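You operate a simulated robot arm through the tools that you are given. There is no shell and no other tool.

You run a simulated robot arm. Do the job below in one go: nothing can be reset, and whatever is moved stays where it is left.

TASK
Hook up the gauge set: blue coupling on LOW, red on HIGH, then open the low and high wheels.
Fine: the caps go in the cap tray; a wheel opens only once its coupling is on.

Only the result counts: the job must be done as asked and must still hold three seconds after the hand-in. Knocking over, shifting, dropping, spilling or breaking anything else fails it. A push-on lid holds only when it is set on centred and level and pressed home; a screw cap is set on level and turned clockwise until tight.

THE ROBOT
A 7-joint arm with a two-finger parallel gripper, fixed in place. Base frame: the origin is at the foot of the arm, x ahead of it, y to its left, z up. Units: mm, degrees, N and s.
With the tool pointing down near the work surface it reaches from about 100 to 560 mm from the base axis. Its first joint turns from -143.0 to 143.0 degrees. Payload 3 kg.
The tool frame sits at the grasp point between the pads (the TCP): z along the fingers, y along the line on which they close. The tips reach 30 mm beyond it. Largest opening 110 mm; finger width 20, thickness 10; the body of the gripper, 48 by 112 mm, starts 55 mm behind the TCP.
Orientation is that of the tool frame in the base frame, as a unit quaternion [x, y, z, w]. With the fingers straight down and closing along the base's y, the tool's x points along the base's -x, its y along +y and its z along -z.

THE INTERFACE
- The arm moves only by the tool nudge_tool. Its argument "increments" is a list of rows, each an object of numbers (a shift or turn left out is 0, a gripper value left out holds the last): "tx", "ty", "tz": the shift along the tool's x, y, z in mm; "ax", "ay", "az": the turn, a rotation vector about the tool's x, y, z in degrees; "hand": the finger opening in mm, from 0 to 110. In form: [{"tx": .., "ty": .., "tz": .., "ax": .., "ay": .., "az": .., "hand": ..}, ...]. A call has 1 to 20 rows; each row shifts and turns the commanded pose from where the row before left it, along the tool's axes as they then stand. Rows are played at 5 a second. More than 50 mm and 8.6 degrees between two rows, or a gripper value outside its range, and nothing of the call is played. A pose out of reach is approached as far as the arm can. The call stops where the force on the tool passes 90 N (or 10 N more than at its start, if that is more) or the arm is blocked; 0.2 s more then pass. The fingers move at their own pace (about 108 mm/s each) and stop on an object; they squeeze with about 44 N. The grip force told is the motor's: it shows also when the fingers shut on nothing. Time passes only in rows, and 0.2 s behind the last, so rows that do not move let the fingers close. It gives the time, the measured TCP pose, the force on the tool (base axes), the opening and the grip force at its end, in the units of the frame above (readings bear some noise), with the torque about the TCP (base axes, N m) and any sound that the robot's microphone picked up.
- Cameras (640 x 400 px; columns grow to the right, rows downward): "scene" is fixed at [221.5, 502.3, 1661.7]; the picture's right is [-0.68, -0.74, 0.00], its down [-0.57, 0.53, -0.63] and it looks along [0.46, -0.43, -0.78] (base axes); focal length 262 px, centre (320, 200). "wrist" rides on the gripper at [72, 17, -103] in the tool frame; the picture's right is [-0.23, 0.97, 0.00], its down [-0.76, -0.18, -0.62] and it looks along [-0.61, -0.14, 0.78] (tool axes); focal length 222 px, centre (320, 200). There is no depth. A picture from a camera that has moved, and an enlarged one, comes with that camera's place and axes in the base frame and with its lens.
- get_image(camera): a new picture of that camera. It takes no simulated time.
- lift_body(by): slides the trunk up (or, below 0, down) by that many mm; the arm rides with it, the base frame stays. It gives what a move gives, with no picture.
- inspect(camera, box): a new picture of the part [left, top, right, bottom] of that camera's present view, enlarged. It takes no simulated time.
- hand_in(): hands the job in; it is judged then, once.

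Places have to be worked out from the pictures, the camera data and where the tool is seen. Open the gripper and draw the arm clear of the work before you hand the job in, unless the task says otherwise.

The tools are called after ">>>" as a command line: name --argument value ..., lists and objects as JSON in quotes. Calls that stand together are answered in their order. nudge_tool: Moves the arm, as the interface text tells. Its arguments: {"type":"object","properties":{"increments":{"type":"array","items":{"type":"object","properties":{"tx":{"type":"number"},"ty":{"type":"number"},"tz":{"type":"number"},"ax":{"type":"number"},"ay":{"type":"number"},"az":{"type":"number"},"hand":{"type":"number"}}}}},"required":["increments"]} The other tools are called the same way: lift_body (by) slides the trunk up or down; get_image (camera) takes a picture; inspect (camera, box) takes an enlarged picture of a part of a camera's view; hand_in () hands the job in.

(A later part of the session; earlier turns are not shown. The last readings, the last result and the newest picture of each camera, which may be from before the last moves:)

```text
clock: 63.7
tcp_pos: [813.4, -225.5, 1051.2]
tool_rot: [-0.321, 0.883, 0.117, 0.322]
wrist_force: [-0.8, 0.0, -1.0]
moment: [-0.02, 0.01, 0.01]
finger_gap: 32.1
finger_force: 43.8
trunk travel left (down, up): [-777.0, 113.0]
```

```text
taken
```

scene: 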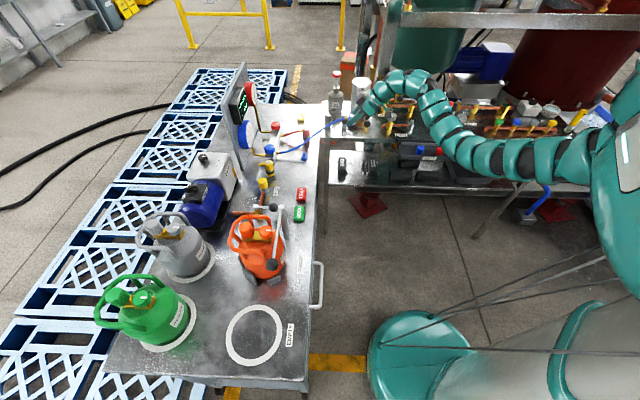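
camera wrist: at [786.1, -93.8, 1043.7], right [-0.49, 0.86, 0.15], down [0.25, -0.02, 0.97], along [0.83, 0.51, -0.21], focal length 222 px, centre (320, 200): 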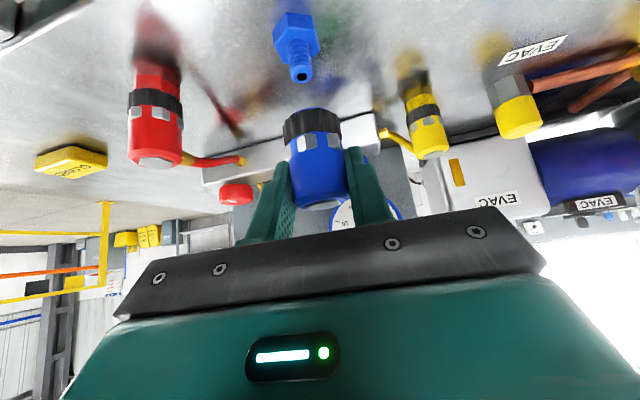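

The hose follows with no load. Continuing along the arc.

>>> nudge_tool --increments '[{"tx": 22.9, "ty": -23.8, "tz": -19.2}, {"tx": 22.9, "ty": -23.8, "tz": -19.2}, {"tx": 32.1, "ty": -21.3, "tz": -27}, {"tx": 32.1, "ty": -21.3, "tz": -27}, {"tx": 32.1, "ty": -21.3, "tz": -27}, {"tx": 30.7, "ty": -14, "tz": -25.8}, {"tx": 30.7, "ty": -14, "tz": -25.8}]'

>>> get_image --camera "scene"

>>> get_image --camera "wrist"

```text
clock: 65.3
tcp_pos: [699.5, -506.5, 1052.3]
tool_rot: [-0.322, 0.882, 0.118, 0.322]
wrist_force: [-0.7, 0.0, -0.7]
moment: [0.0, 0.0, 0.01]
finger_gap: 32.3
finger_force: 44.0
trunk travel left (down, up): [-777.0, 113.0]
```

```text
taken
```

scene: 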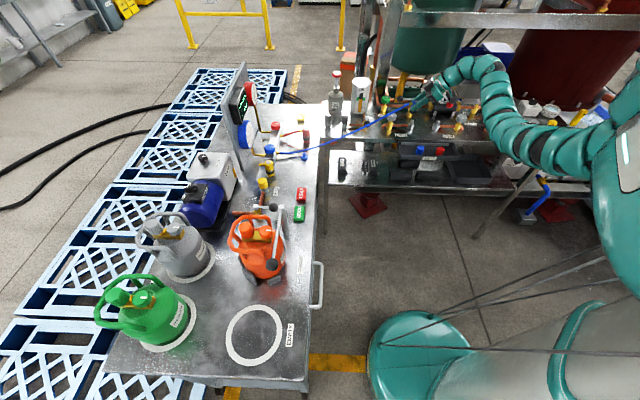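

```text
taken
camera wrist: at [595.4, -571.3, 1083.8], right [-0.49, 0.86, 0.15], down [0.25, -0.02, 0.97], along [0.83, 0.51, -0.21], focal length 222 px, centre (320, 200)
```

wrist: 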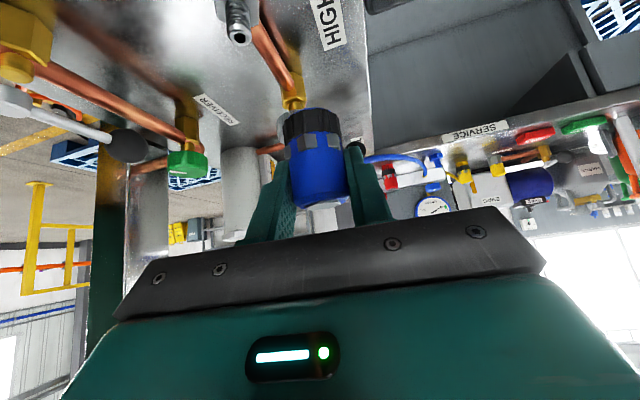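

Continue to a point directly above LOW, then lower somewhat to check the alignment.

>>> nudge_tool --increments '[{"tx": 34, "ty": -14.7, "tz": -28.5}, {"tx": 34, "ty": -14.7, "tz": -28.5}, {"tx": 33.9, "ty": -14.7, "tz": -28.6}, {"tx": 16, "tz": 19.1}, {"tx": 16, "tz": 19.1}]'

>>> get_image --camera "wrist"

>>> inspect --camera "scene" --box '[400, 80, 480, 140]'

```text
clock: 66.5
tcp_pos: [623.1, -625.9, 999.3]
tool_rot: [-0.321, 0.883, 0.117, 0.323]
wrist_force: [-1.1, 0.2, -0.6]
moment: [-0.01, 0.01, 0.0]
finger_gap: 32.4
finger_force: 44.2
trunk travel left (down, up): [-777.0, 113.0]
```

```text
taken
camera wrist: at [521.4, -690.1, 1033.0], right [-0.49, 0.86, 0.15], down [0.25, -0.02, 0.97], along [0.83, 0.51, -0.21], focal length 222 px, centre (320, 200)
```

wrist: 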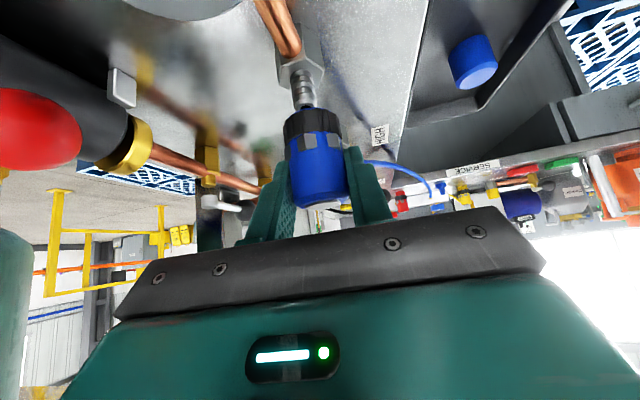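

```text
6.67 times, centred on (440, 110) of scene
camera zoom: at [221.5, 502.3, 1661.7], right [-0.68, -0.74, 0.0], down [-0.57, 0.53, -0.63], along [0.46, -0.43, -0.78], focal length 1748 px, centre (-480, 800)
```

zoom: 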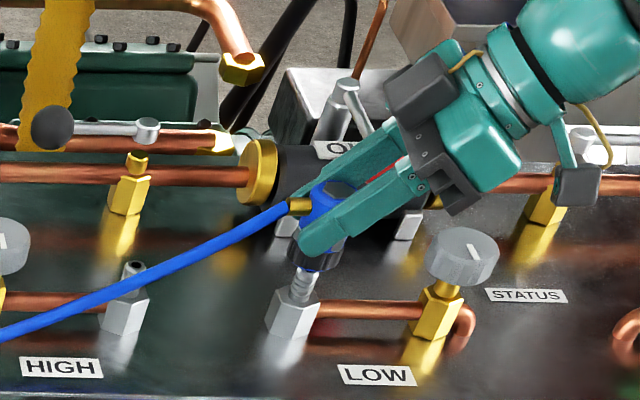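

The wrist camera would come down very close to the LOW hand-wheel, so I'll first rotate the tool 20° about the vertical (azimuth 20°) to keep clear of it.

>>> nudge_tool --increments '[{"ax": 4.3, "az": 5.1}, {"ax": 4.3, "az": 5.1}, {"ax": 4.3, "az": 5.1}]'

>>> inspect --camera "wrist" --box '[220, 30, 420, 215]'

>>> inspect --camera "scene" --box '[410, 90, 460, 140]'

>>> inspect --camera "scene" --box '[400, 60, 520, 140]'

```text
clock: 67.3
tcp_pos: [625.9, -622.8, 1001.4]
tool_rot: [-0.162, 0.925, 0.058, 0.338]
wrist_force: [0.5, -0.2, -0.3]
moment: [-0.01, 0.04, 0.03]
finger_gap: 31.9
finger_force: 43.9
trunk travel left (down, up): [-777.0, 113.0]
```

```text
2.16 times, centred on (320, 122) of wrist
camera zoom: at [505.7, -648.4, 1034.0], right [-0.17, 0.97, 0.15], down [0.23, -0.1, 0.97], along [0.96, 0.2, -0.21], focal length 480 px, centre (320, 368)
```

zoom: 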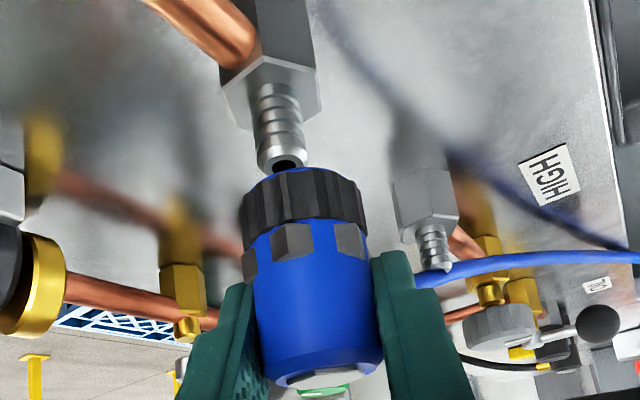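

```text
8.00 times, centred on (435, 115) of scene
camera zoom: at [221.5, 502.3, 1661.7], right [-0.68, -0.74, 0.0], down [-0.57, 0.53, -0.63], along [0.46, -0.43, -0.78], focal length 2098 px, centre (-600, 880)
```

zoom: 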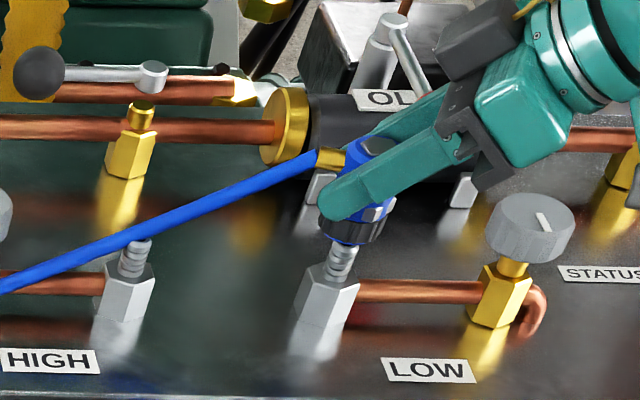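

```text
5.00 times, centred on (460, 100) of scene
camera zoom: at [221.5, 502.3, 1661.7], right [-0.68, -0.74, 0.0], down [-0.57, 0.53, -0.63], along [0.46, -0.43, -0.78], focal length 1311 px, centre (-380, 700)
```

zoom: 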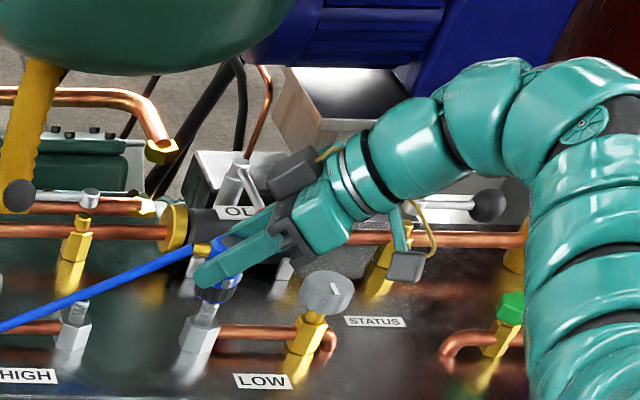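

The stem tip is at about (626.2,-626,946) and the coupling axis is about 2.5 mm off in +y. I'll correct that and lower until the ring is just above the stem.

>>> nudge_tool --increments '[{"tx": 0.4, "ty": -2.6, "tz": -0.3}, {"tx": 5.8, "tz": 6.9}, {}]'

>>> inspect --camera "wrist" --box '[240, 50, 400, 170]'

>>> inspect --camera "scene" --box '[420, 100, 460, 130]'

```text
clock: 68.1
tcp_pos: [625.5, -626.4, 991.5]
tool_rot: [-0.163, 0.925, 0.06, 0.338]
wrist_force: [0.3, -0.1, -1.4]
moment: [0.02, 0.03, 0.0]
finger_gap: 32.1
finger_force: 44.2
trunk travel left (down, up): [-777.0, 113.0]
```

```text
3.33 times, centred on (320, 110) of wrist
camera zoom: at [506.2, -651.3, 1024.5], right [-0.17, 0.97, 0.15], down [0.23, -0.1, 0.97], along [0.96, 0.2, -0.21], focal length 740 px, centre (320, 500)
```

zoom: 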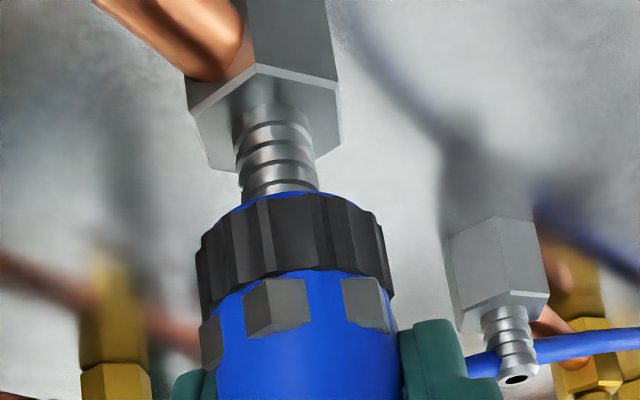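

```text
13.33 times, centred on (440, 115) of scene
camera zoom: at [221.5, 502.3, 1661.7], right [-0.68, -0.74, 0.0], down [-0.57, 0.53, -0.63], along [0.46, -0.43, -0.78], focal length 3497 px, centre (-1280, 1333)
```

zoom: 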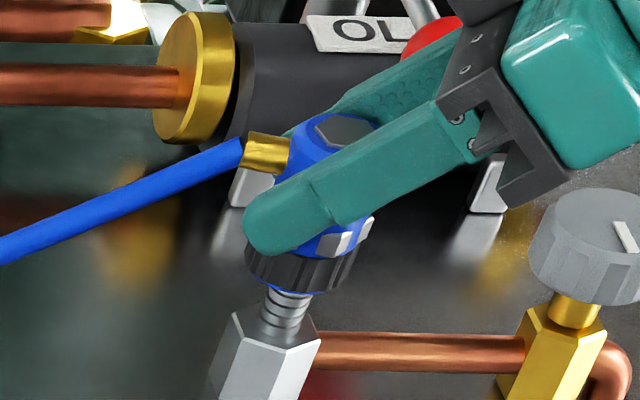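

Both views show the coupling axis within ~1 mm of the stem axis. I'll apply a slight correction and lower in small steps while watching forces.

>>> nudge_tool --increments '[{"tx": 0.5, "ty": -0.2, "tz": -0.4}, {"tx": 2.6, "tz": 3.05}, {"tx": 2.6, "tz": 3.05}, {"tx": 2.6, "tz": 3.05}, {"tx": 2.6, "tz": 3.05}]'

>>> inspect --camera "wrist" --box '[240, 50, 400, 170]'

```text
clock: 69.3
tcp_pos: [625.1, -626.2, 977.4]
tool_rot: [-0.163, 0.925, 0.059, 0.338]
wrist_force: [-0.7, -0.5, 2.9]
moment: [0.05, -0.01, -0.02]
finger_gap: 32.0
finger_force: 44.0
trunk travel left (down, up): [-777.0, 113.0]
```

```text
3.33 times, centred on (320, 110) of wrist
camera zoom: at [505.5, -652.0, 1009.1], right [-0.17, 0.97, 0.14], down [0.23, -0.1, 0.97], along [0.96, 0.2, -0.21], focal length 740 px, centre (320, 500)
```

zoom: 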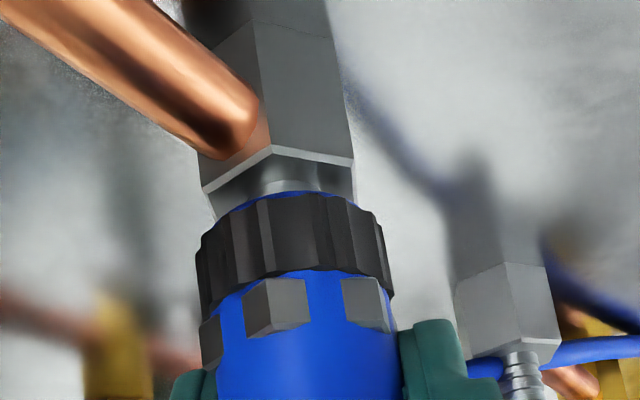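

The stem has entered the coupling and the force is small. Continuing to press down.

>>> nudge_tool --increments '[{"tx": 1.3, "tz": 1.5}, {"tx": 1.3, "tz": 1.5}, {"tx": 1.3, "tz": 1.5}]'

>>> inspect --camera "wrist" --box '[240, 50, 400, 170]'

```text
clock: 70.1
tcp_pos: [624.7, -626.5, 971.1]
tool_rot: [-0.163, 0.925, 0.06, 0.338]
wrist_force: [-0.2, 0.1, -1.9]
moment: [0.0, 0.03, 0.0]
finger_gap: 32.2
finger_force: 44.0
trunk travel left (down, up): [-777.0, 113.0]
```

```text
3.33 times, centred on (320, 110) of wrist
camera zoom: at [506.0, -652.3, 1002.6], right [-0.17, 0.97, 0.15], down [0.23, -0.1, 0.97], along [0.96, 0.2, -0.21], focal length 740 px, centre (320, 500)
```

zoom: 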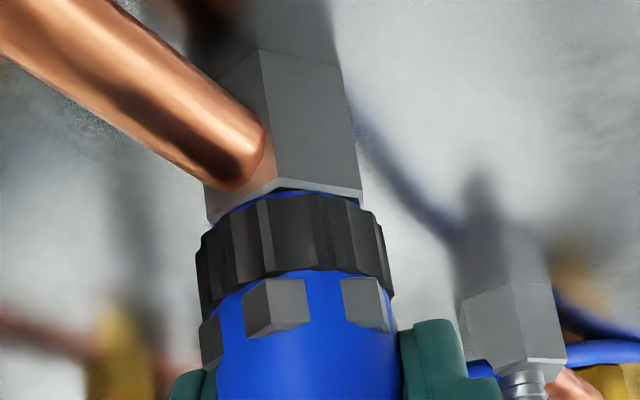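

The ring is nearly on the hex. I'll press a little more to seat it.

>>> nudge_tool --increments '[{"tx": 1.3, "tz": 1.5}, {"tx": 1.3, "tz": 1.5}, {"tx": 1.3, "tz": 1.5}]'

>>> inspect --camera "wrist" --box '[240, 50, 400, 170]'

```text
clock: 70.9
tcp_pos: [625.7, -626.9, 968.9]
tool_rot: [-0.164, 0.925, 0.056, 0.339]
wrist_force: [4.8, -6.1, 26.7]
moment: [-0.06, 0.09, -0.02]
finger_gap: 32.2
finger_force: 43.8
trunk travel left (down, up): [-777.0, 113.0]
```

```text
3.33 times, centred on (320, 110) of wrist
camera zoom: at [505.5, -651.7, 1001.4], right [-0.17, 0.98, 0.14], down [0.22, -0.1, 0.97], along [0.96, 0.2, -0.2], focal length 740 px, centre (320, 500)
```

zoom: 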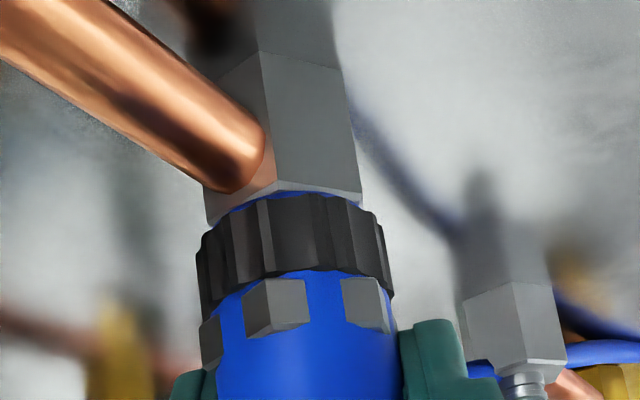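

It's bottomed out at about 27 N. I'll press a bit harder to make sure any latch engages.

>>> nudge_tool --increments '[{"tx": 1.3, "tz": 1.5}, {"tx": 1.3, "tz": 1.5}]'

```text
clock: 71.5
tcp_pos: [624.5, -625.3, 966.6]
tool_rot: [-0.165, 0.924, 0.057, 0.341]
wrist_force: [7.1, -7.2, 43.4]
moment: [0.18, -0.13, -0.23]
finger_gap: 32.4
finger_force: 44.0
trunk travel left (down, up): [-777.0, 113.0]
```

I'll relieve the pressure and tug up lightly to test retention.

>>> nudge_tool --increments '[{"tx": -2.6, "tz": -3}, {"tx": -1.3, "tz": -1.5}, {"tx": -0.6, "tz": -0.8}, {}]'

>>> inspect --camera "wrist" --box '[240, 50, 400, 170]'

```text
clock: 72.5
tcp_pos: [623.4, -625.3, 965.7]
tool_rot: [-0.163, 0.926, 0.061, 0.336]
wrist_force: [3.6, 1.0, 11.3]
moment: [0.06, -0.35, 0.07]
finger_gap: 31.9
finger_force: 43.7
trunk travel left (down, up): [-777.0, 113.0]
```

```text
3.33 times, centred on (320, 110) of wrist
camera zoom: at [504.8, -650.5, 998.8], right [-0.17, 0.97, 0.15], down [0.23, -0.11, 0.97], along [0.96, 0.2, -0.21], focal length 740 px, centre (320, 500)
```

zoom: 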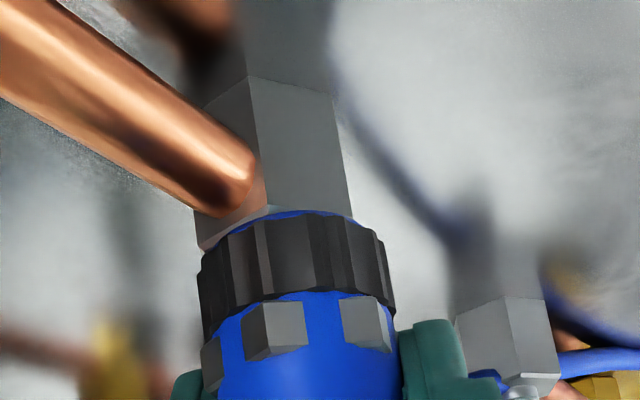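

>>> nudge_tool --increments '[{"tx": -0.65, "tz": -0.75}, {"tx": -0.65, "tz": -0.75}, {"tx": -0.65, "tz": -0.75}, {}]'

>>> nudge_tool --increments '[{"tx": -0.65, "tz": -0.75}, {"tx": -0.65, "tz": -0.75}, {}]'

>>> inspect --camera "wrist" --box '[240, 50, 400, 170]'

```text
clock: 73.5
tcp_pos: [625.0, -627.7, 968.5]
tool_rot: [-0.163, 0.925, 0.06, 0.337]
wrist_force: [0.1, -0.3, -7.0]
moment: [-0.05, 0.02, 0.01]
finger_gap: 32.1
finger_force: 44.3
trunk travel left (down, up): [-777.0, 113.0]
```

```text
clock: 74.3
tcp_pos: [625.4, -626.8, 973.1]
tool_rot: [-0.162, 0.925, 0.058, 0.338]
wrist_force: [0.6, 0.2, 3.0]
moment: [-0.03, -0.03, -0.03]
finger_gap: 31.8
finger_force: 44.6
trunk travel left (down, up): [-777.0, 113.0]
```

```text
3.33 times, centred on (320, 110) of wrist
camera zoom: at [505.9, -652.0, 1005.9], right [-0.17, 0.97, 0.14], down [0.23, -0.1, 0.97], along [0.96, 0.2, -0.21], focal length 740 px, centre (320, 500)
```

zoom: 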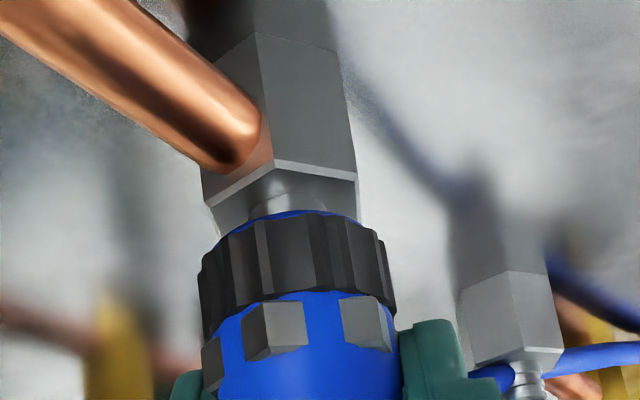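

The tug showed it does latch (it held to ~8 N, then popped off). I'll press it home again and leave it.

>>> nudge_tool --increments '[{"tx": 1.3, "tz": 1.5}, {"tx": 1.3, "tz": 1.5}, {"tx": 1.3, "tz": 1.5}, {"tx": 1.3, "tz": 1.5}, {"tx": 1.3, "tz": 1.5}]'

>>> inspect --camera "wrist" --box '[240, 50, 400, 170]'

```text
clock: 75.5
tcp_pos: [624.0, -627.1, 965.5]
tool_rot: [-0.163, 0.924, 0.057, 0.34]
wrist_force: [2.5, -2.6, 13.9]
moment: [0.06, -0.03, 0.0]
finger_gap: 32.0
finger_force: 44.5
trunk travel left (down, up): [-777.0, 113.0]
```

```text
3.33 times, centred on (320, 110) of wrist
camera zoom: at [505.5, -651.8, 998.0], right [-0.17, 0.98, 0.14], down [0.23, -0.1, 0.97], along [0.96, 0.2, -0.2], focal length 740 px, centre (320, 500)
```

zoom: 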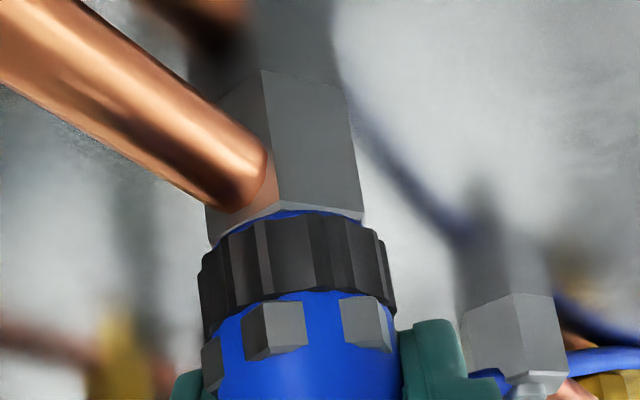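

Seated again. One more small press for certainty, then back off to zero force and release.

>>> nudge_tool --increments '[{"tx": 1.0, "tz": 1.1}, {"tx": 1.0, "tz": 1.1}]'

>>> nudge_tool --increments '[{"tx": -1.3, "tz": -1.5}, {"tx": -1.2, "tz": -1.4}, {}]'

```text
clock: 76.1
tcp_pos: [624.6, -626.2, 965.2]
tool_rot: [-0.164, 0.924, 0.056, 0.341]
wrist_force: [9.2, -10.8, 36.1]
moment: [-0.04, 0.0, -0.05]
finger_gap: 32.3
finger_force: 44.1
trunk travel left (down, up): [-777.0, 113.0]
```

```text
clock: 76.9
tcp_pos: [625.1, -625.0, 966.1]
tool_rot: [-0.164, 0.925, 0.058, 0.338]
wrist_force: [8.7, -7.8, 30.0]
moment: [-0.08, -0.49, -0.14]
finger_gap: 32.1
finger_force: 44.1
trunk travel left (down, up): [-777.0, 113.0]
```

>>> nudge_tool --increments '[{"tx": -1.3, "tz": -1.5}, {"tx": -1.3, "tz": -1.5}, {}]'

```text
clock: 77.7
tcp_pos: [624.0, -626.3, 966.0]
tool_rot: [-0.163, 0.926, 0.061, 0.335]
wrist_force: [1.5, 0.6, 8.0]
moment: [0.03, -0.22, -0.01]
finger_gap: 31.8
finger_force: 43.8
trunk travel left (down, up): [-777.0, 113.0]
```

A slight downward preload remains, which is fine. Opening the fingers.

>>> nudge_tool --increments '[{"hand": 34}, {"hand": 38}, {"hand": 48}, {"hand": 60}, {}]'

>>> inspect --camera "wrist" --box '[220, 40, 420, 215]'

>>> inspect --camera "scene" --box '[380, 60, 500, 140]'

```text
clock: 78.9
tcp_pos: [625.5, -626.4, 966.2]
tool_rot: [-0.163, 0.925, 0.06, 0.337]
wrist_force: [0.0, -0.4, -0.6]
moment: [0.0, -0.01, 0.01]
finger_gap: 60.0
finger_force: 0.0
trunk travel left (down, up): [-777.0, 113.0]
```

```text
2.29 times, centred on (320, 128) of wrist
camera zoom: at [505.6, -651.9, 999.7], right [-0.17, 0.97, 0.15], down [0.23, -0.1, 0.97], along [0.96, 0.2, -0.21], focal length 508 px, centre (320, 366)
```

zoom: 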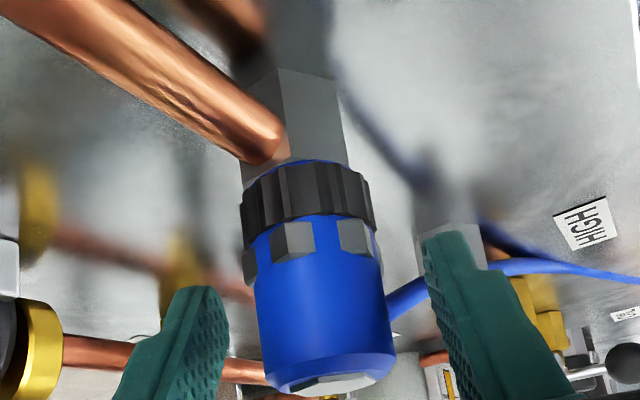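

```text
5.00 times, centred on (440, 100) of scene
camera zoom: at [221.5, 502.3, 1661.7], right [-0.68, -0.74, 0.0], down [-0.57, 0.53, -0.63], along [0.46, -0.43, -0.78], focal length 1311 px, centre (-280, 700)
```

zoom: 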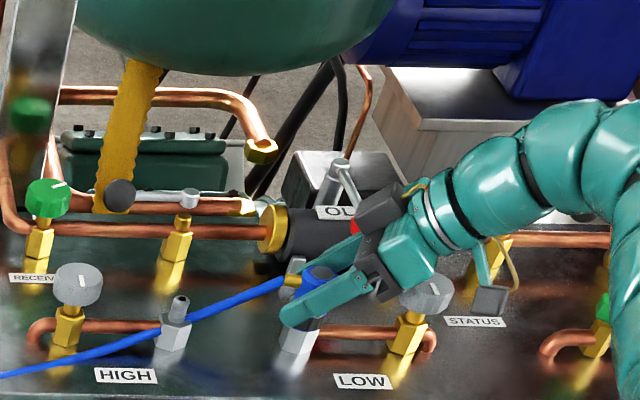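

The blue coupling is seated on LOW. I'll retreat straight up and check it stays.

>>> nudge_tool --increments '[{"tx": -6.4, "tz": -7.6}, {"tx": -12.9, "tz": -15.3}, {"tx": -19.3, "tz": -22.9}, {"tx": -19.3, "tz": -22.9}]'

>>> get_image --camera "wrist"

>>> inspect --camera "scene" --box '[380, 70, 500, 150]'

>>> inspect --camera "scene" --box '[230, 80, 390, 180]'

```text
clock: 79.9
tcp_pos: [625.2, -626.0, 1059.0]
tool_rot: [-0.164, 0.925, 0.058, 0.338]
wrist_force: [-0.6, 0.7, -0.2]
moment: [0.01, 0.02, 0.0]
finger_gap: 60.4
finger_force: 0.0
trunk travel left (down, up): [-777.0, 113.0]
```

```text
taken
camera wrist: at [505.7, -651.5, 1090.7], right [-0.17, 0.97, 0.14], down [0.23, -0.1, 0.97], along [0.96, 0.2, -0.21], focal length 222 px, centre (320, 200)
```

wrist: 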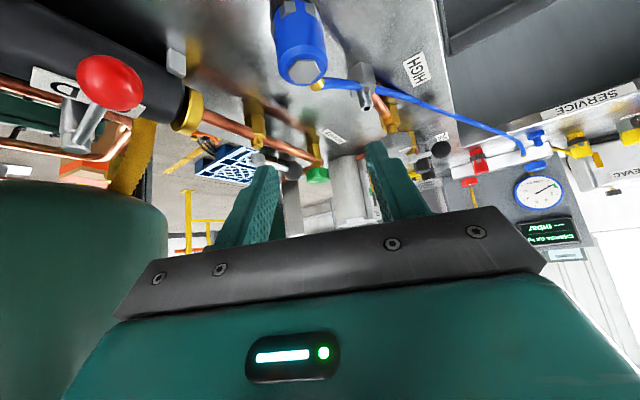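

```text
5.00 times, centred on (440, 110) of scene
camera zoom: at [221.5, 502.3, 1661.7], right [-0.68, -0.74, 0.0], down [-0.57, 0.53, -0.63], along [0.46, -0.43, -0.78], focal length 1311 px, centre (-280, 650)
```

zoom: 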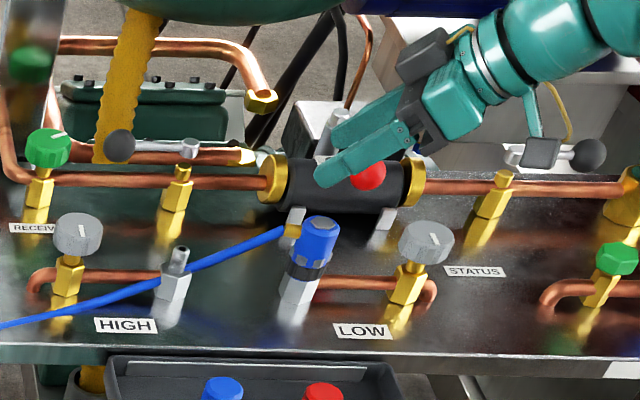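

```text
4.00 times, centred on (310, 130) of scene
camera zoom: at [221.5, 502.3, 1661.7], right [-0.68, -0.74, 0.0], down [-0.57, 0.53, -0.63], along [0.46, -0.43, -0.78], focal length 1049 px, centre (360, 480)
```

zoom: 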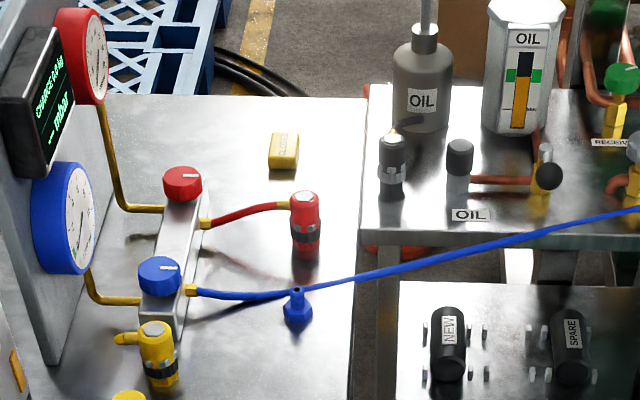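

The blue coupling stays seated. Next is the red coupling: rotate back to azimuth 40° and retrace the arc toward the service table.

>>> nudge_tool --increments '[{"ax": -4.3, "az": -5.1}, {"ax": -4.3, "az": -5.1}, {"ax": -4.3, "az": -5.1}, {"tx": -34, "ty": 14.7, "tz": 28.5}, {"tx": -34, "ty": 14.7, "tz": 28.5}, {"tx": -34, "ty": 14.7, "tz": 28.5}, {"tx": -30.7, "ty": 14, "tz": 25.8}, {"tx": -32.1, "ty": 21.3, "tz": 27}, {"tx": -32.1, "ty": 21.3, "tz": 27}, {"tx": -32.1, "ty": 21.3, "tz": 27}, {"tx": -22.9, "ty": 23.8, "tz": 19.2}, {"tx": -22.9, "ty": 23.8, "tz": 19.2}]'

>>> get_image --camera "wrist"

>>> get_image --camera "scene"

```text
clock: 82.5
tcp_pos: [792.2, -265.0, 1057.2]
tool_rot: [-0.321, 0.884, 0.117, 0.321]
wrist_force: [0.3, 0.7, -1.0]
moment: [-0.04, 0.0, 0.01]
finger_gap: 59.9
finger_force: 0.0
trunk travel left (down, up): [-777.0, 113.0]
```

```text
taken
camera wrist: at [687.6, -330.3, 1090.2], right [-0.49, 0.86, 0.15], down [0.25, -0.02, 0.97], along [0.83, 0.51, -0.21], focal length 222 px, centre (320, 200)
```

wrist: 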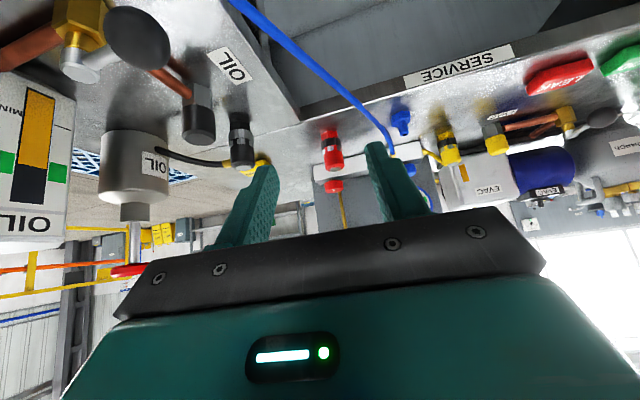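

```text
taken
```

scene: 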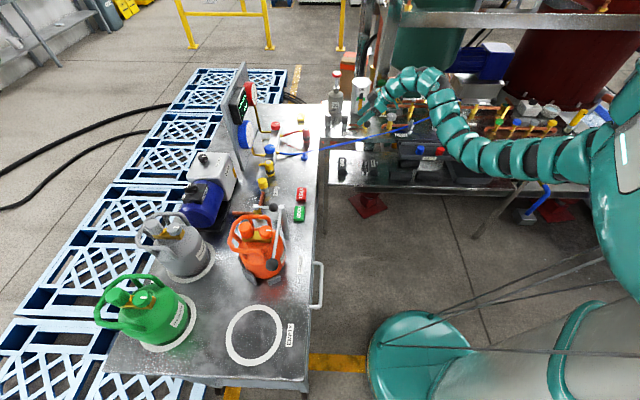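

Continue to (830,-160), then raise the tool while lowering the trunk in two stages to gain reach for a flatter approach.

>>> nudge_tool --increments '[{"tx": -24.7, "ty": 18.6, "tz": 20.7}, {"tx": -24.7, "ty": 18.6, "tz": 20.7}, {"tx": -24.7, "ty": 18.6, "tz": 20.7}, {"tx": -32.2, "tz": -38.2}, {"tx": -32.2, "tz": -38.2}]'

>>> lift_body --by -100

>>> nudge_tool --increments '[{"tx": -32.2, "tz": -38.2}, {"tx": -32.2, "tz": -38.2}]'

>>> lift_body --by -100

>>> get_image --camera "scene"

>>> get_image --camera "wrist"

```text
clock: 83.7
tcp_pos: [830.5, -161.8, 1156.7]
tool_rot: [-0.32, 0.884, 0.116, 0.322]
wrist_force: [1.0, -0.2, -0.5]
moment: [-0.02, -0.01, -0.01]
finger_gap: 60.1
finger_force: 0.1
trunk travel left (down, up): [-777.0, 113.0]
```

```text
clock: 85.0
tcp_pos: [828.5, -161.2, 1057.9]
tool_rot: [-0.321, 0.883, 0.117, 0.322]
wrist_force: [-1.1, -0.1, -0.7]
moment: [0.01, 0.02, 0.01]
finger_gap: 60.1
finger_force: 0.0
trunk travel left (down, up): [-677.0, 213.0]
```

```text
clock: 85.6
tcp_pos: [828.9, -162.2, 1158.7]
tool_rot: [-0.322, 0.883, 0.116, 0.322]
wrist_force: [-0.2, -0.4, -0.4]
moment: [-0.01, 0.0, -0.03]
finger_gap: 59.8
finger_force: 0.1
trunk travel left (down, up): [-677.0, 213.0]
```

```text
clock: 86.9
tcp_pos: [831.6, -161.0, 1057.2]
tool_rot: [-0.322, 0.883, 0.117, 0.322]
wrist_force: [0.2, 0.4, -0.5]
moment: [0.0, 0.03, -0.01]
finger_gap: 60.2
finger_force: 0.0
trunk travel left (down, up): [-577.0, 313.0]
```

```text
taken
```

scene: 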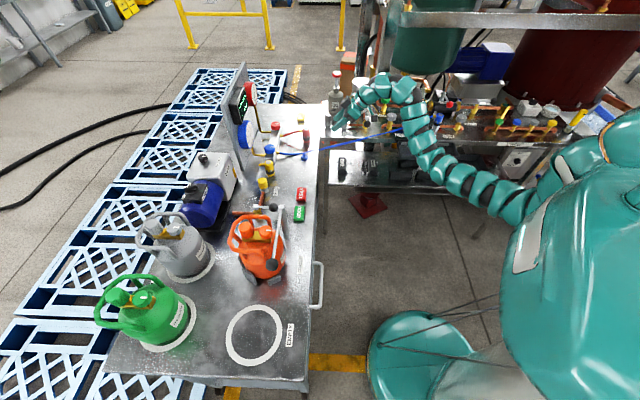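

```text
taken
camera wrist: at [726.6, -227.0, 1089.6], right [-0.49, 0.86, 0.15], down [0.25, -0.02, 0.97], along [0.83, 0.51, -0.21], focal length 222 px, centre (320, 200)
```

wrist: 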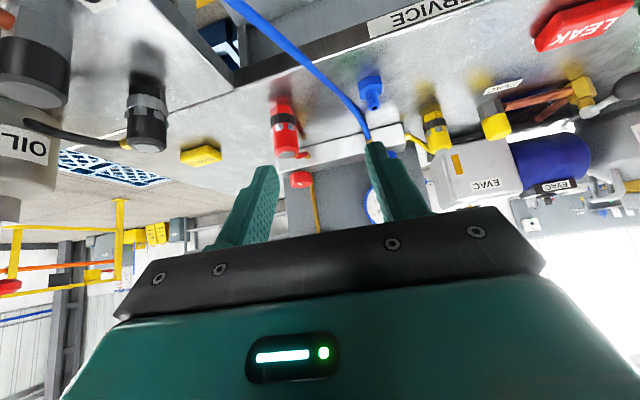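

The posture is fine. Zooming to relocate the red coupling.

>>> inspect --camera "wrist" --box '[220, 80, 380, 200]'

>>> inspect --camera "scene" --box '[250, 100, 350, 170]'

```text
3.33 times, centred on (300, 140) of wrist
camera zoom: at [726.6, -227.0, 1089.6], right [-0.49, 0.86, 0.15], down [0.25, -0.02, 0.97], along [0.83, 0.51, -0.21], focal length 740 px, centre (387, 400)
```

zoom: 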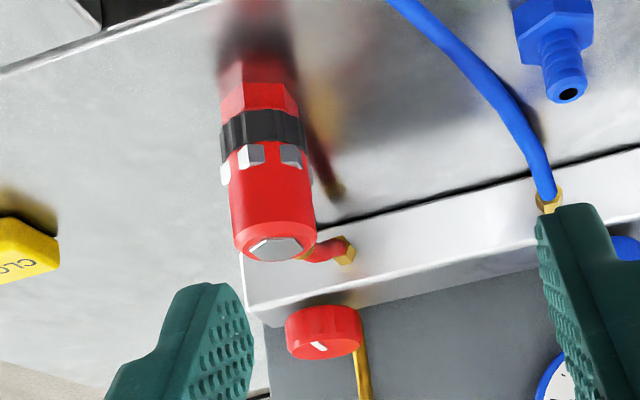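

```text
5.71 times, centred on (300, 135) of scene
camera zoom: at [221.5, 502.3, 1661.7], right [-0.68, -0.74, 0.0], down [-0.57, 0.53, -0.63], along [0.46, -0.43, -0.78], focal length 1499 px, centre (434, 571)
```

zoom: 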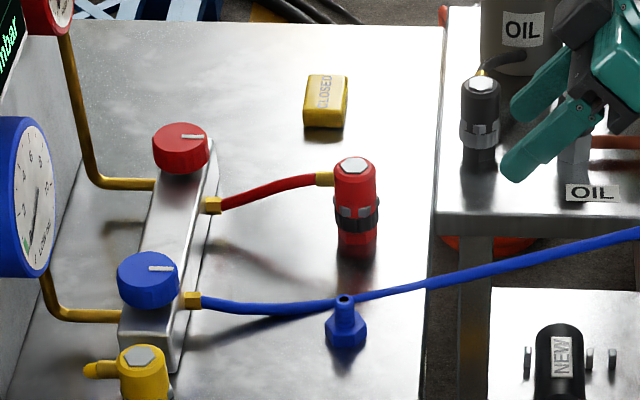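

The red coupling top is at about (972,-111.5,966.5). I'll rotate to azimuth 30° and flatten the tilt to 65° while extending toward it.

>>> nudge_tool --increments '[{"ax": 3.2, "az": 3.8}, {"ax": 3.2, "az": 3.8}, {"ay": -6.25, "tx": -12.5, "tz": 13}, {"ay": -6.25, "tx": -11, "tz": 14.2}, {"ay": -6.25, "tx": -9.3, "tz": 15.4}, {"ay": -6.25, "tx": -7.6, "tz": 16.3}]'

>>> get_image --camera "scene"

>>> get_image --camera "wrist"

```text
clock: 88.3
tcp_pos: [893.2, -127.8, 1049.2]
tool_rot: [-0.218, 0.814, 0.14, 0.52]
wrist_force: [0.2, 0.1, -0.8]
moment: [-0.01, -0.01, 0.0]
finger_gap: 59.9
finger_force: 0.1
trunk travel left (down, up): [-577.0, 313.0]
```

```text
taken
```

scene: 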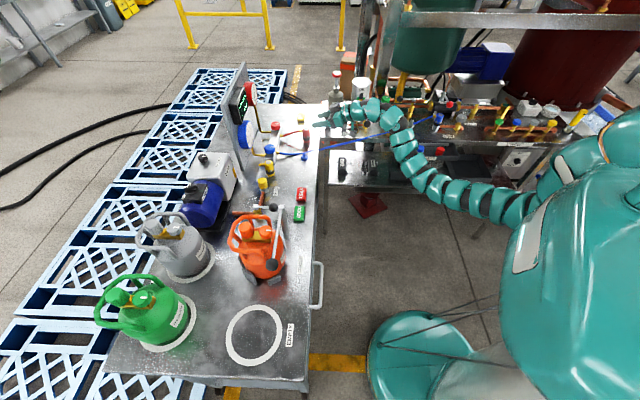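

```text
taken
camera wrist: at [777.1, -173.6, 1025.7], right [-0.4, 0.89, 0.21], down [-0.12, -0.28, 0.95], along [0.91, 0.36, 0.22], focal length 222 px, centre (320, 200)
```

wrist: 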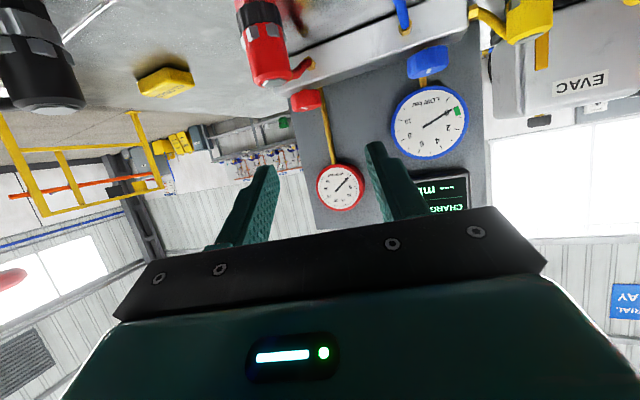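

At this tilt the camera hangs below the tool. I'll ease to a 60° tilt and move to a pre-approach point 80 mm back along the tool axis from the red coupling.

>>> nudge_tool --increments '[{"ay": 5}, {"tx": 23.2, "ty": -12.6, "tz": 11.7}, {"tx": 23.2, "ty": -12.6, "tz": 11.7}]'

>>> get_image --camera "wrist"

>>> inspect --camera "scene" --box '[270, 80, 410, 180]'

```text
clock: 89.1
tcp_pos: [903.3, -151.1, 996.7]
tool_rot: [-0.226, 0.836, 0.131, 0.483]
wrist_force: [0.0, -0.9, 0.7]
moment: [-0.02, -0.02, 0.02]
finger_gap: 59.9
finger_force: 0.1
trunk travel left (down, up): [-577.0, 313.0]
```

```text
taken
camera wrist: at [786.4, -198.6, 985.7], right [-0.39, 0.9, 0.2], down [-0.05, -0.23, 0.97], along [0.92, 0.37, 0.14], focal length 222 px, centre (320, 200)
```

wrist: 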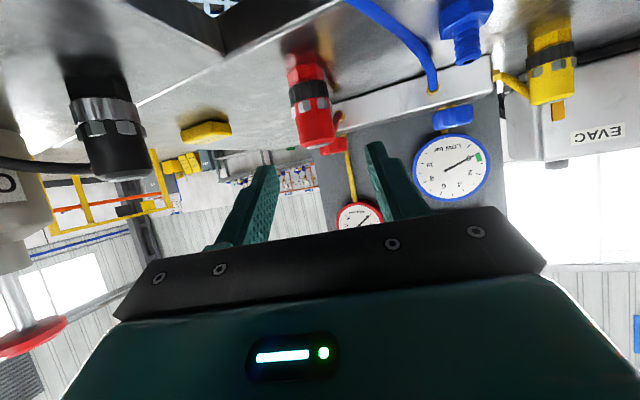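

```text
4.00 times, centred on (340, 130) of scene
camera zoom: at [221.5, 502.3, 1661.7], right [-0.68, -0.74, 0.0], down [-0.57, 0.53, -0.63], along [0.46, -0.43, -0.78], focal length 1049 px, centre (240, 480)
```

zoom: 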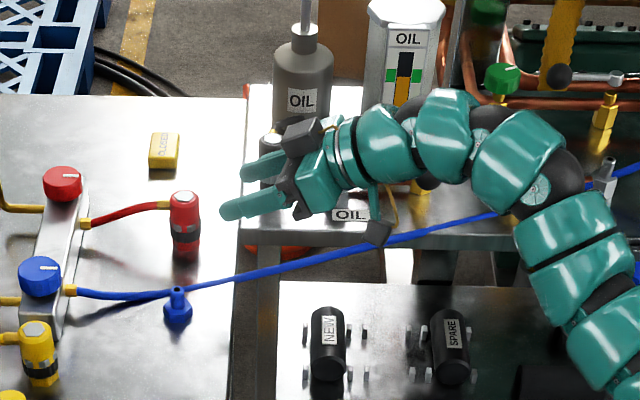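

Zooming to verify lateral alignment with the red coupling before sliding in.

>>> inspect --camera "wrist" --box '[240, 40, 400, 160]'

```text
3.33 times, centred on (320, 100) of wrist
camera zoom: at [786.4, -198.6, 985.7], right [-0.39, 0.9, 0.2], down [-0.05, -0.23, 0.97], along [0.92, 0.37, 0.14], focal length 740 px, centre (320, 533)
```

zoom: 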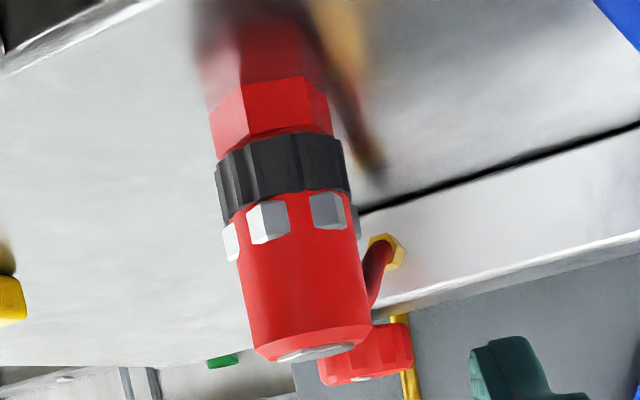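

A small lateral correction of -3 mm, then slide in along the tool axis in two stages.

>>> nudge_tool --increments '[{"tx": 0.8, "ty": -3.1}, {"tz": 25}, {"tz": 25}]'

>>> get_image --camera "wrist"

>>> inspect --camera "scene" --box '[270, 90, 350, 150]'

```text
clock: 89.9
tcp_pos: [942.1, -132.7, 972.5]
tool_rot: [-0.225, 0.836, 0.129, 0.484]
wrist_force: [-0.2, -1.1, -0.6]
moment: [-0.03, 0.0, -0.03]
finger_gap: 59.8
finger_force: 0.1
trunk travel left (down, up): [-577.0, 313.0]
```

```text
taken
camera wrist: at [825.5, -179.1, 960.2], right [-0.39, 0.9, 0.2], down [-0.05, -0.23, 0.97], along [0.92, 0.37, 0.14], focal length 222 px, centre (320, 200)
```

wrist: 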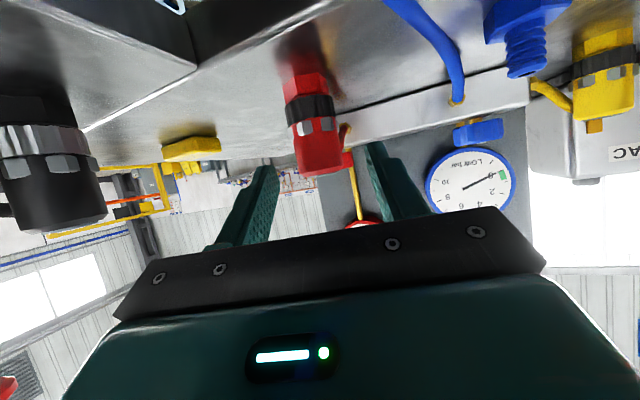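

```text
6.67 times, centred on (310, 120) of scene
camera zoom: at [221.5, 502.3, 1661.7], right [-0.68, -0.74, 0.0], down [-0.57, 0.53, -0.63], along [0.46, -0.43, -0.78], focal length 1748 px, centre (387, 733)
```

zoom: 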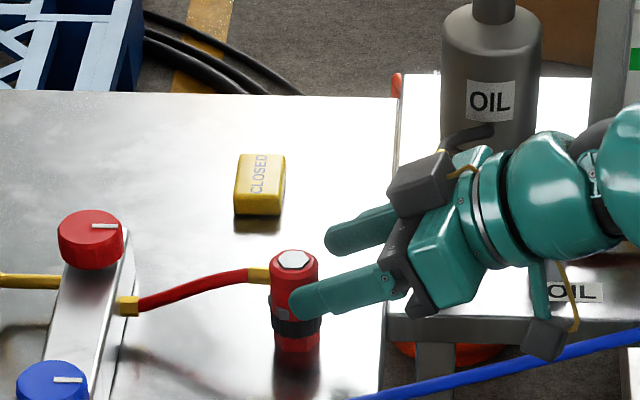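

Aligned; sliding in the remaining ~28 mm.

>>> nudge_tool --increments '[{"tz": 14}, {"tz": 14}, {"hand": 46}, {"hand": 40}, {}]'

>>> inspect --camera "wrist" --box '[220, 90, 420, 215]'

>>> inspect --camera "scene" --box '[270, 90, 350, 150]'

```text
clock: 91.1
tcp_pos: [962.0, -118.7, 956.6]
tool_rot: [-0.224, 0.836, 0.13, 0.483]
wrist_force: [-0.2, -0.1, -0.4]
moment: [0.0, -0.02, -0.03]
finger_gap: 40.1
finger_force: 0.0
trunk travel left (down, up): [-577.0, 313.0]
```

```text
3.20 times, centred on (320, 152) of wrist
camera zoom: at [845.9, -166.7, 946.2], right [-0.39, 0.9, 0.2], down [-0.05, -0.23, 0.97], along [0.92, 0.37, 0.14], focal length 711 px, centre (320, 352)
```

zoom: 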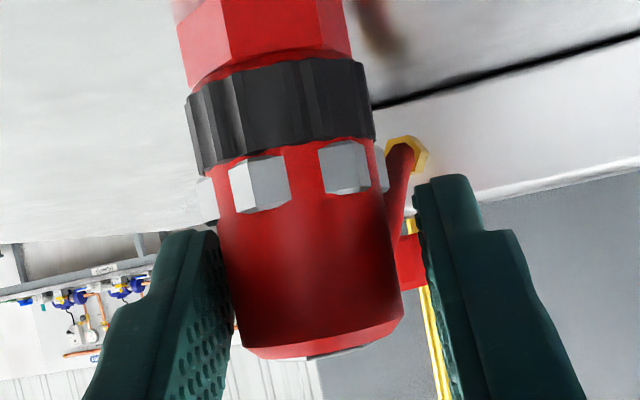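

```text
6.67 times, centred on (310, 120) of scene
camera zoom: at [221.5, 502.3, 1661.7], right [-0.68, -0.74, 0.0], down [-0.57, 0.53, -0.63], along [0.46, -0.43, -0.78], focal length 1748 px, centre (387, 733)
```

zoom: 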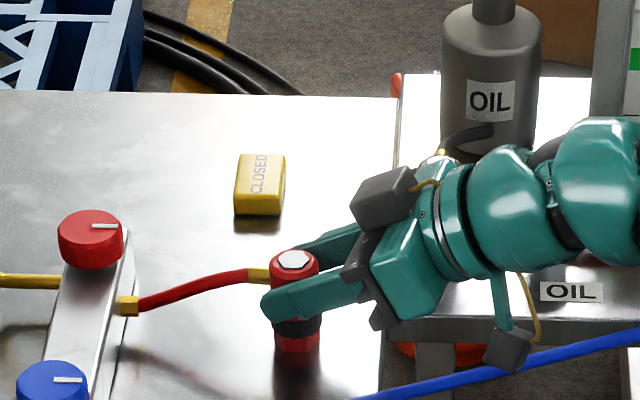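

Good straddle. Closing gently, then squeezing.

>>> nudge_tool --increments '[{"ty": -0.8, "hand": 35}, {"hand": 33}, {"hand": 31}, {"hand": 20}, {"hand": 20}]'

>>> inspect --camera "wrist" --box '[220, 90, 420, 215]'

```text
clock: 92.3
tcp_pos: [962.2, -118.6, 957.0]
tool_rot: [-0.224, 0.836, 0.129, 0.484]
wrist_force: [0.4, 0.1, 0.6]
moment: [0.01, 0.01, -0.01]
finger_gap: 31.7
finger_force: 43.9
trunk travel left (down, up): [-577.0, 313.0]
```

```text
3.20 times, centred on (320, 152) of wrist
camera zoom: at [846.3, -167.4, 946.2], right [-0.39, 0.9, 0.2], down [-0.05, -0.23, 0.97], along [0.92, 0.37, 0.14], focal length 711 px, centre (320, 352)
```

zoom: 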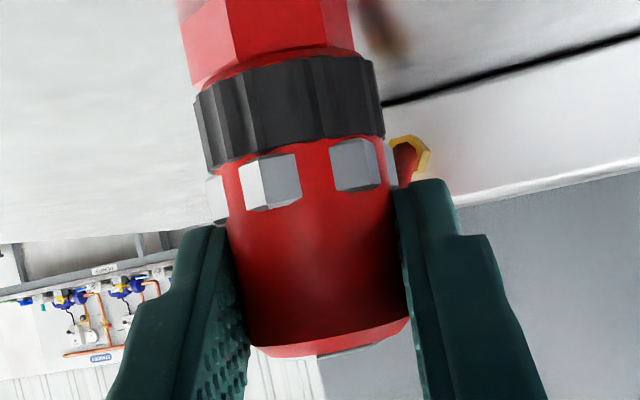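

Firm grip. Lifting straight up.

>>> nudge_tool --increments '[{"tx": -1.7, "tz": -1}, {"tx": -1.7, "tz": -1}, {"tx": -1.7, "tz": -1}, {"tx": -1.7, "tz": -1}, {"tx": -8.7, "tz": -5}, {"tx": -17.3, "tz": -10}, {"tx": -26, "tz": -15}]'

>>> get_image --camera "wrist"

>>> get_image --camera "scene"

```text
clock: 93.9
tcp_pos: [962.6, -118.3, 1024.4]
tool_rot: [-0.223, 0.837, 0.129, 0.483]
wrist_force: [-0.4, -0.5, -0.9]
moment: [-0.01, 0.02, -0.01]
finger_gap: 31.5
finger_force: 44.1
trunk travel left (down, up): [-577.0, 313.0]
```

```text
taken
camera wrist: at [845.4, -167.1, 1013.9], right [-0.39, 0.9, 0.2], down [-0.05, -0.23, 0.97], along [0.92, 0.37, 0.13], focal length 222 px, centre (320, 200)
```

wrist: 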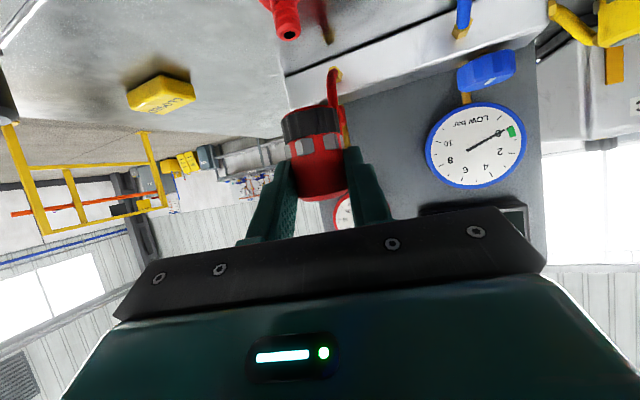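

```text
taken
```

scene: 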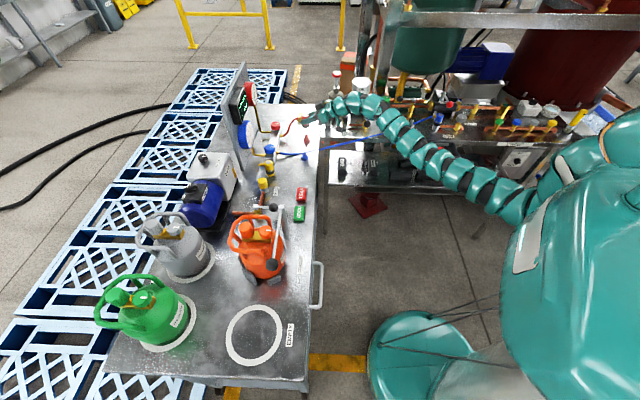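

The red coupling is off its stub. I'll rise to ~1050 and carry it toward HIGH in a straight line above everything.

>>> nudge_tool --increments '[{"tx": -22.5, "tz": -13}, {"tx": 19.9, "ty": -21.8, "tz": -34.6}, {"tx": 19.9, "ty": -21.8, "tz": -34.6}, {"tx": 19.9, "ty": -21.8, "tz": -34.6}, {"tx": 19.9, "ty": -21.8, "tz": -34.6}, {"tx": 19.9, "ty": -21.8, "tz": -34.6}]'

>>> get_image --camera "scene"

```text
clock: 95.3
tcp_pos: [843.9, -312.9, 1051.5]
tool_rot: [-0.224, 0.836, 0.129, 0.484]
wrist_force: [-0.3, 0.2, -1.3]
moment: [0.0, 0.03, 0.02]
finger_gap: 31.8
finger_force: 43.9
trunk travel left (down, up): [-577.0, 313.0]
```

```text
taken
```

scene: 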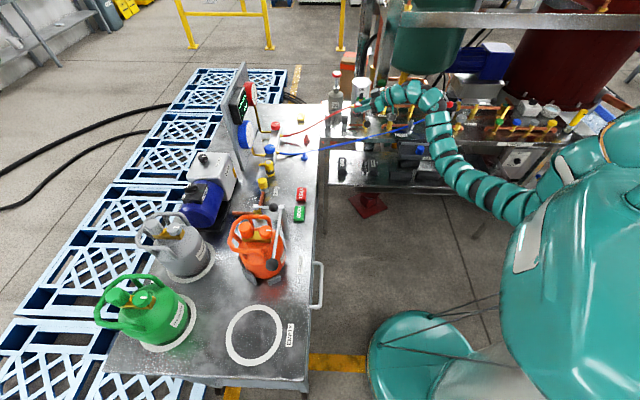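

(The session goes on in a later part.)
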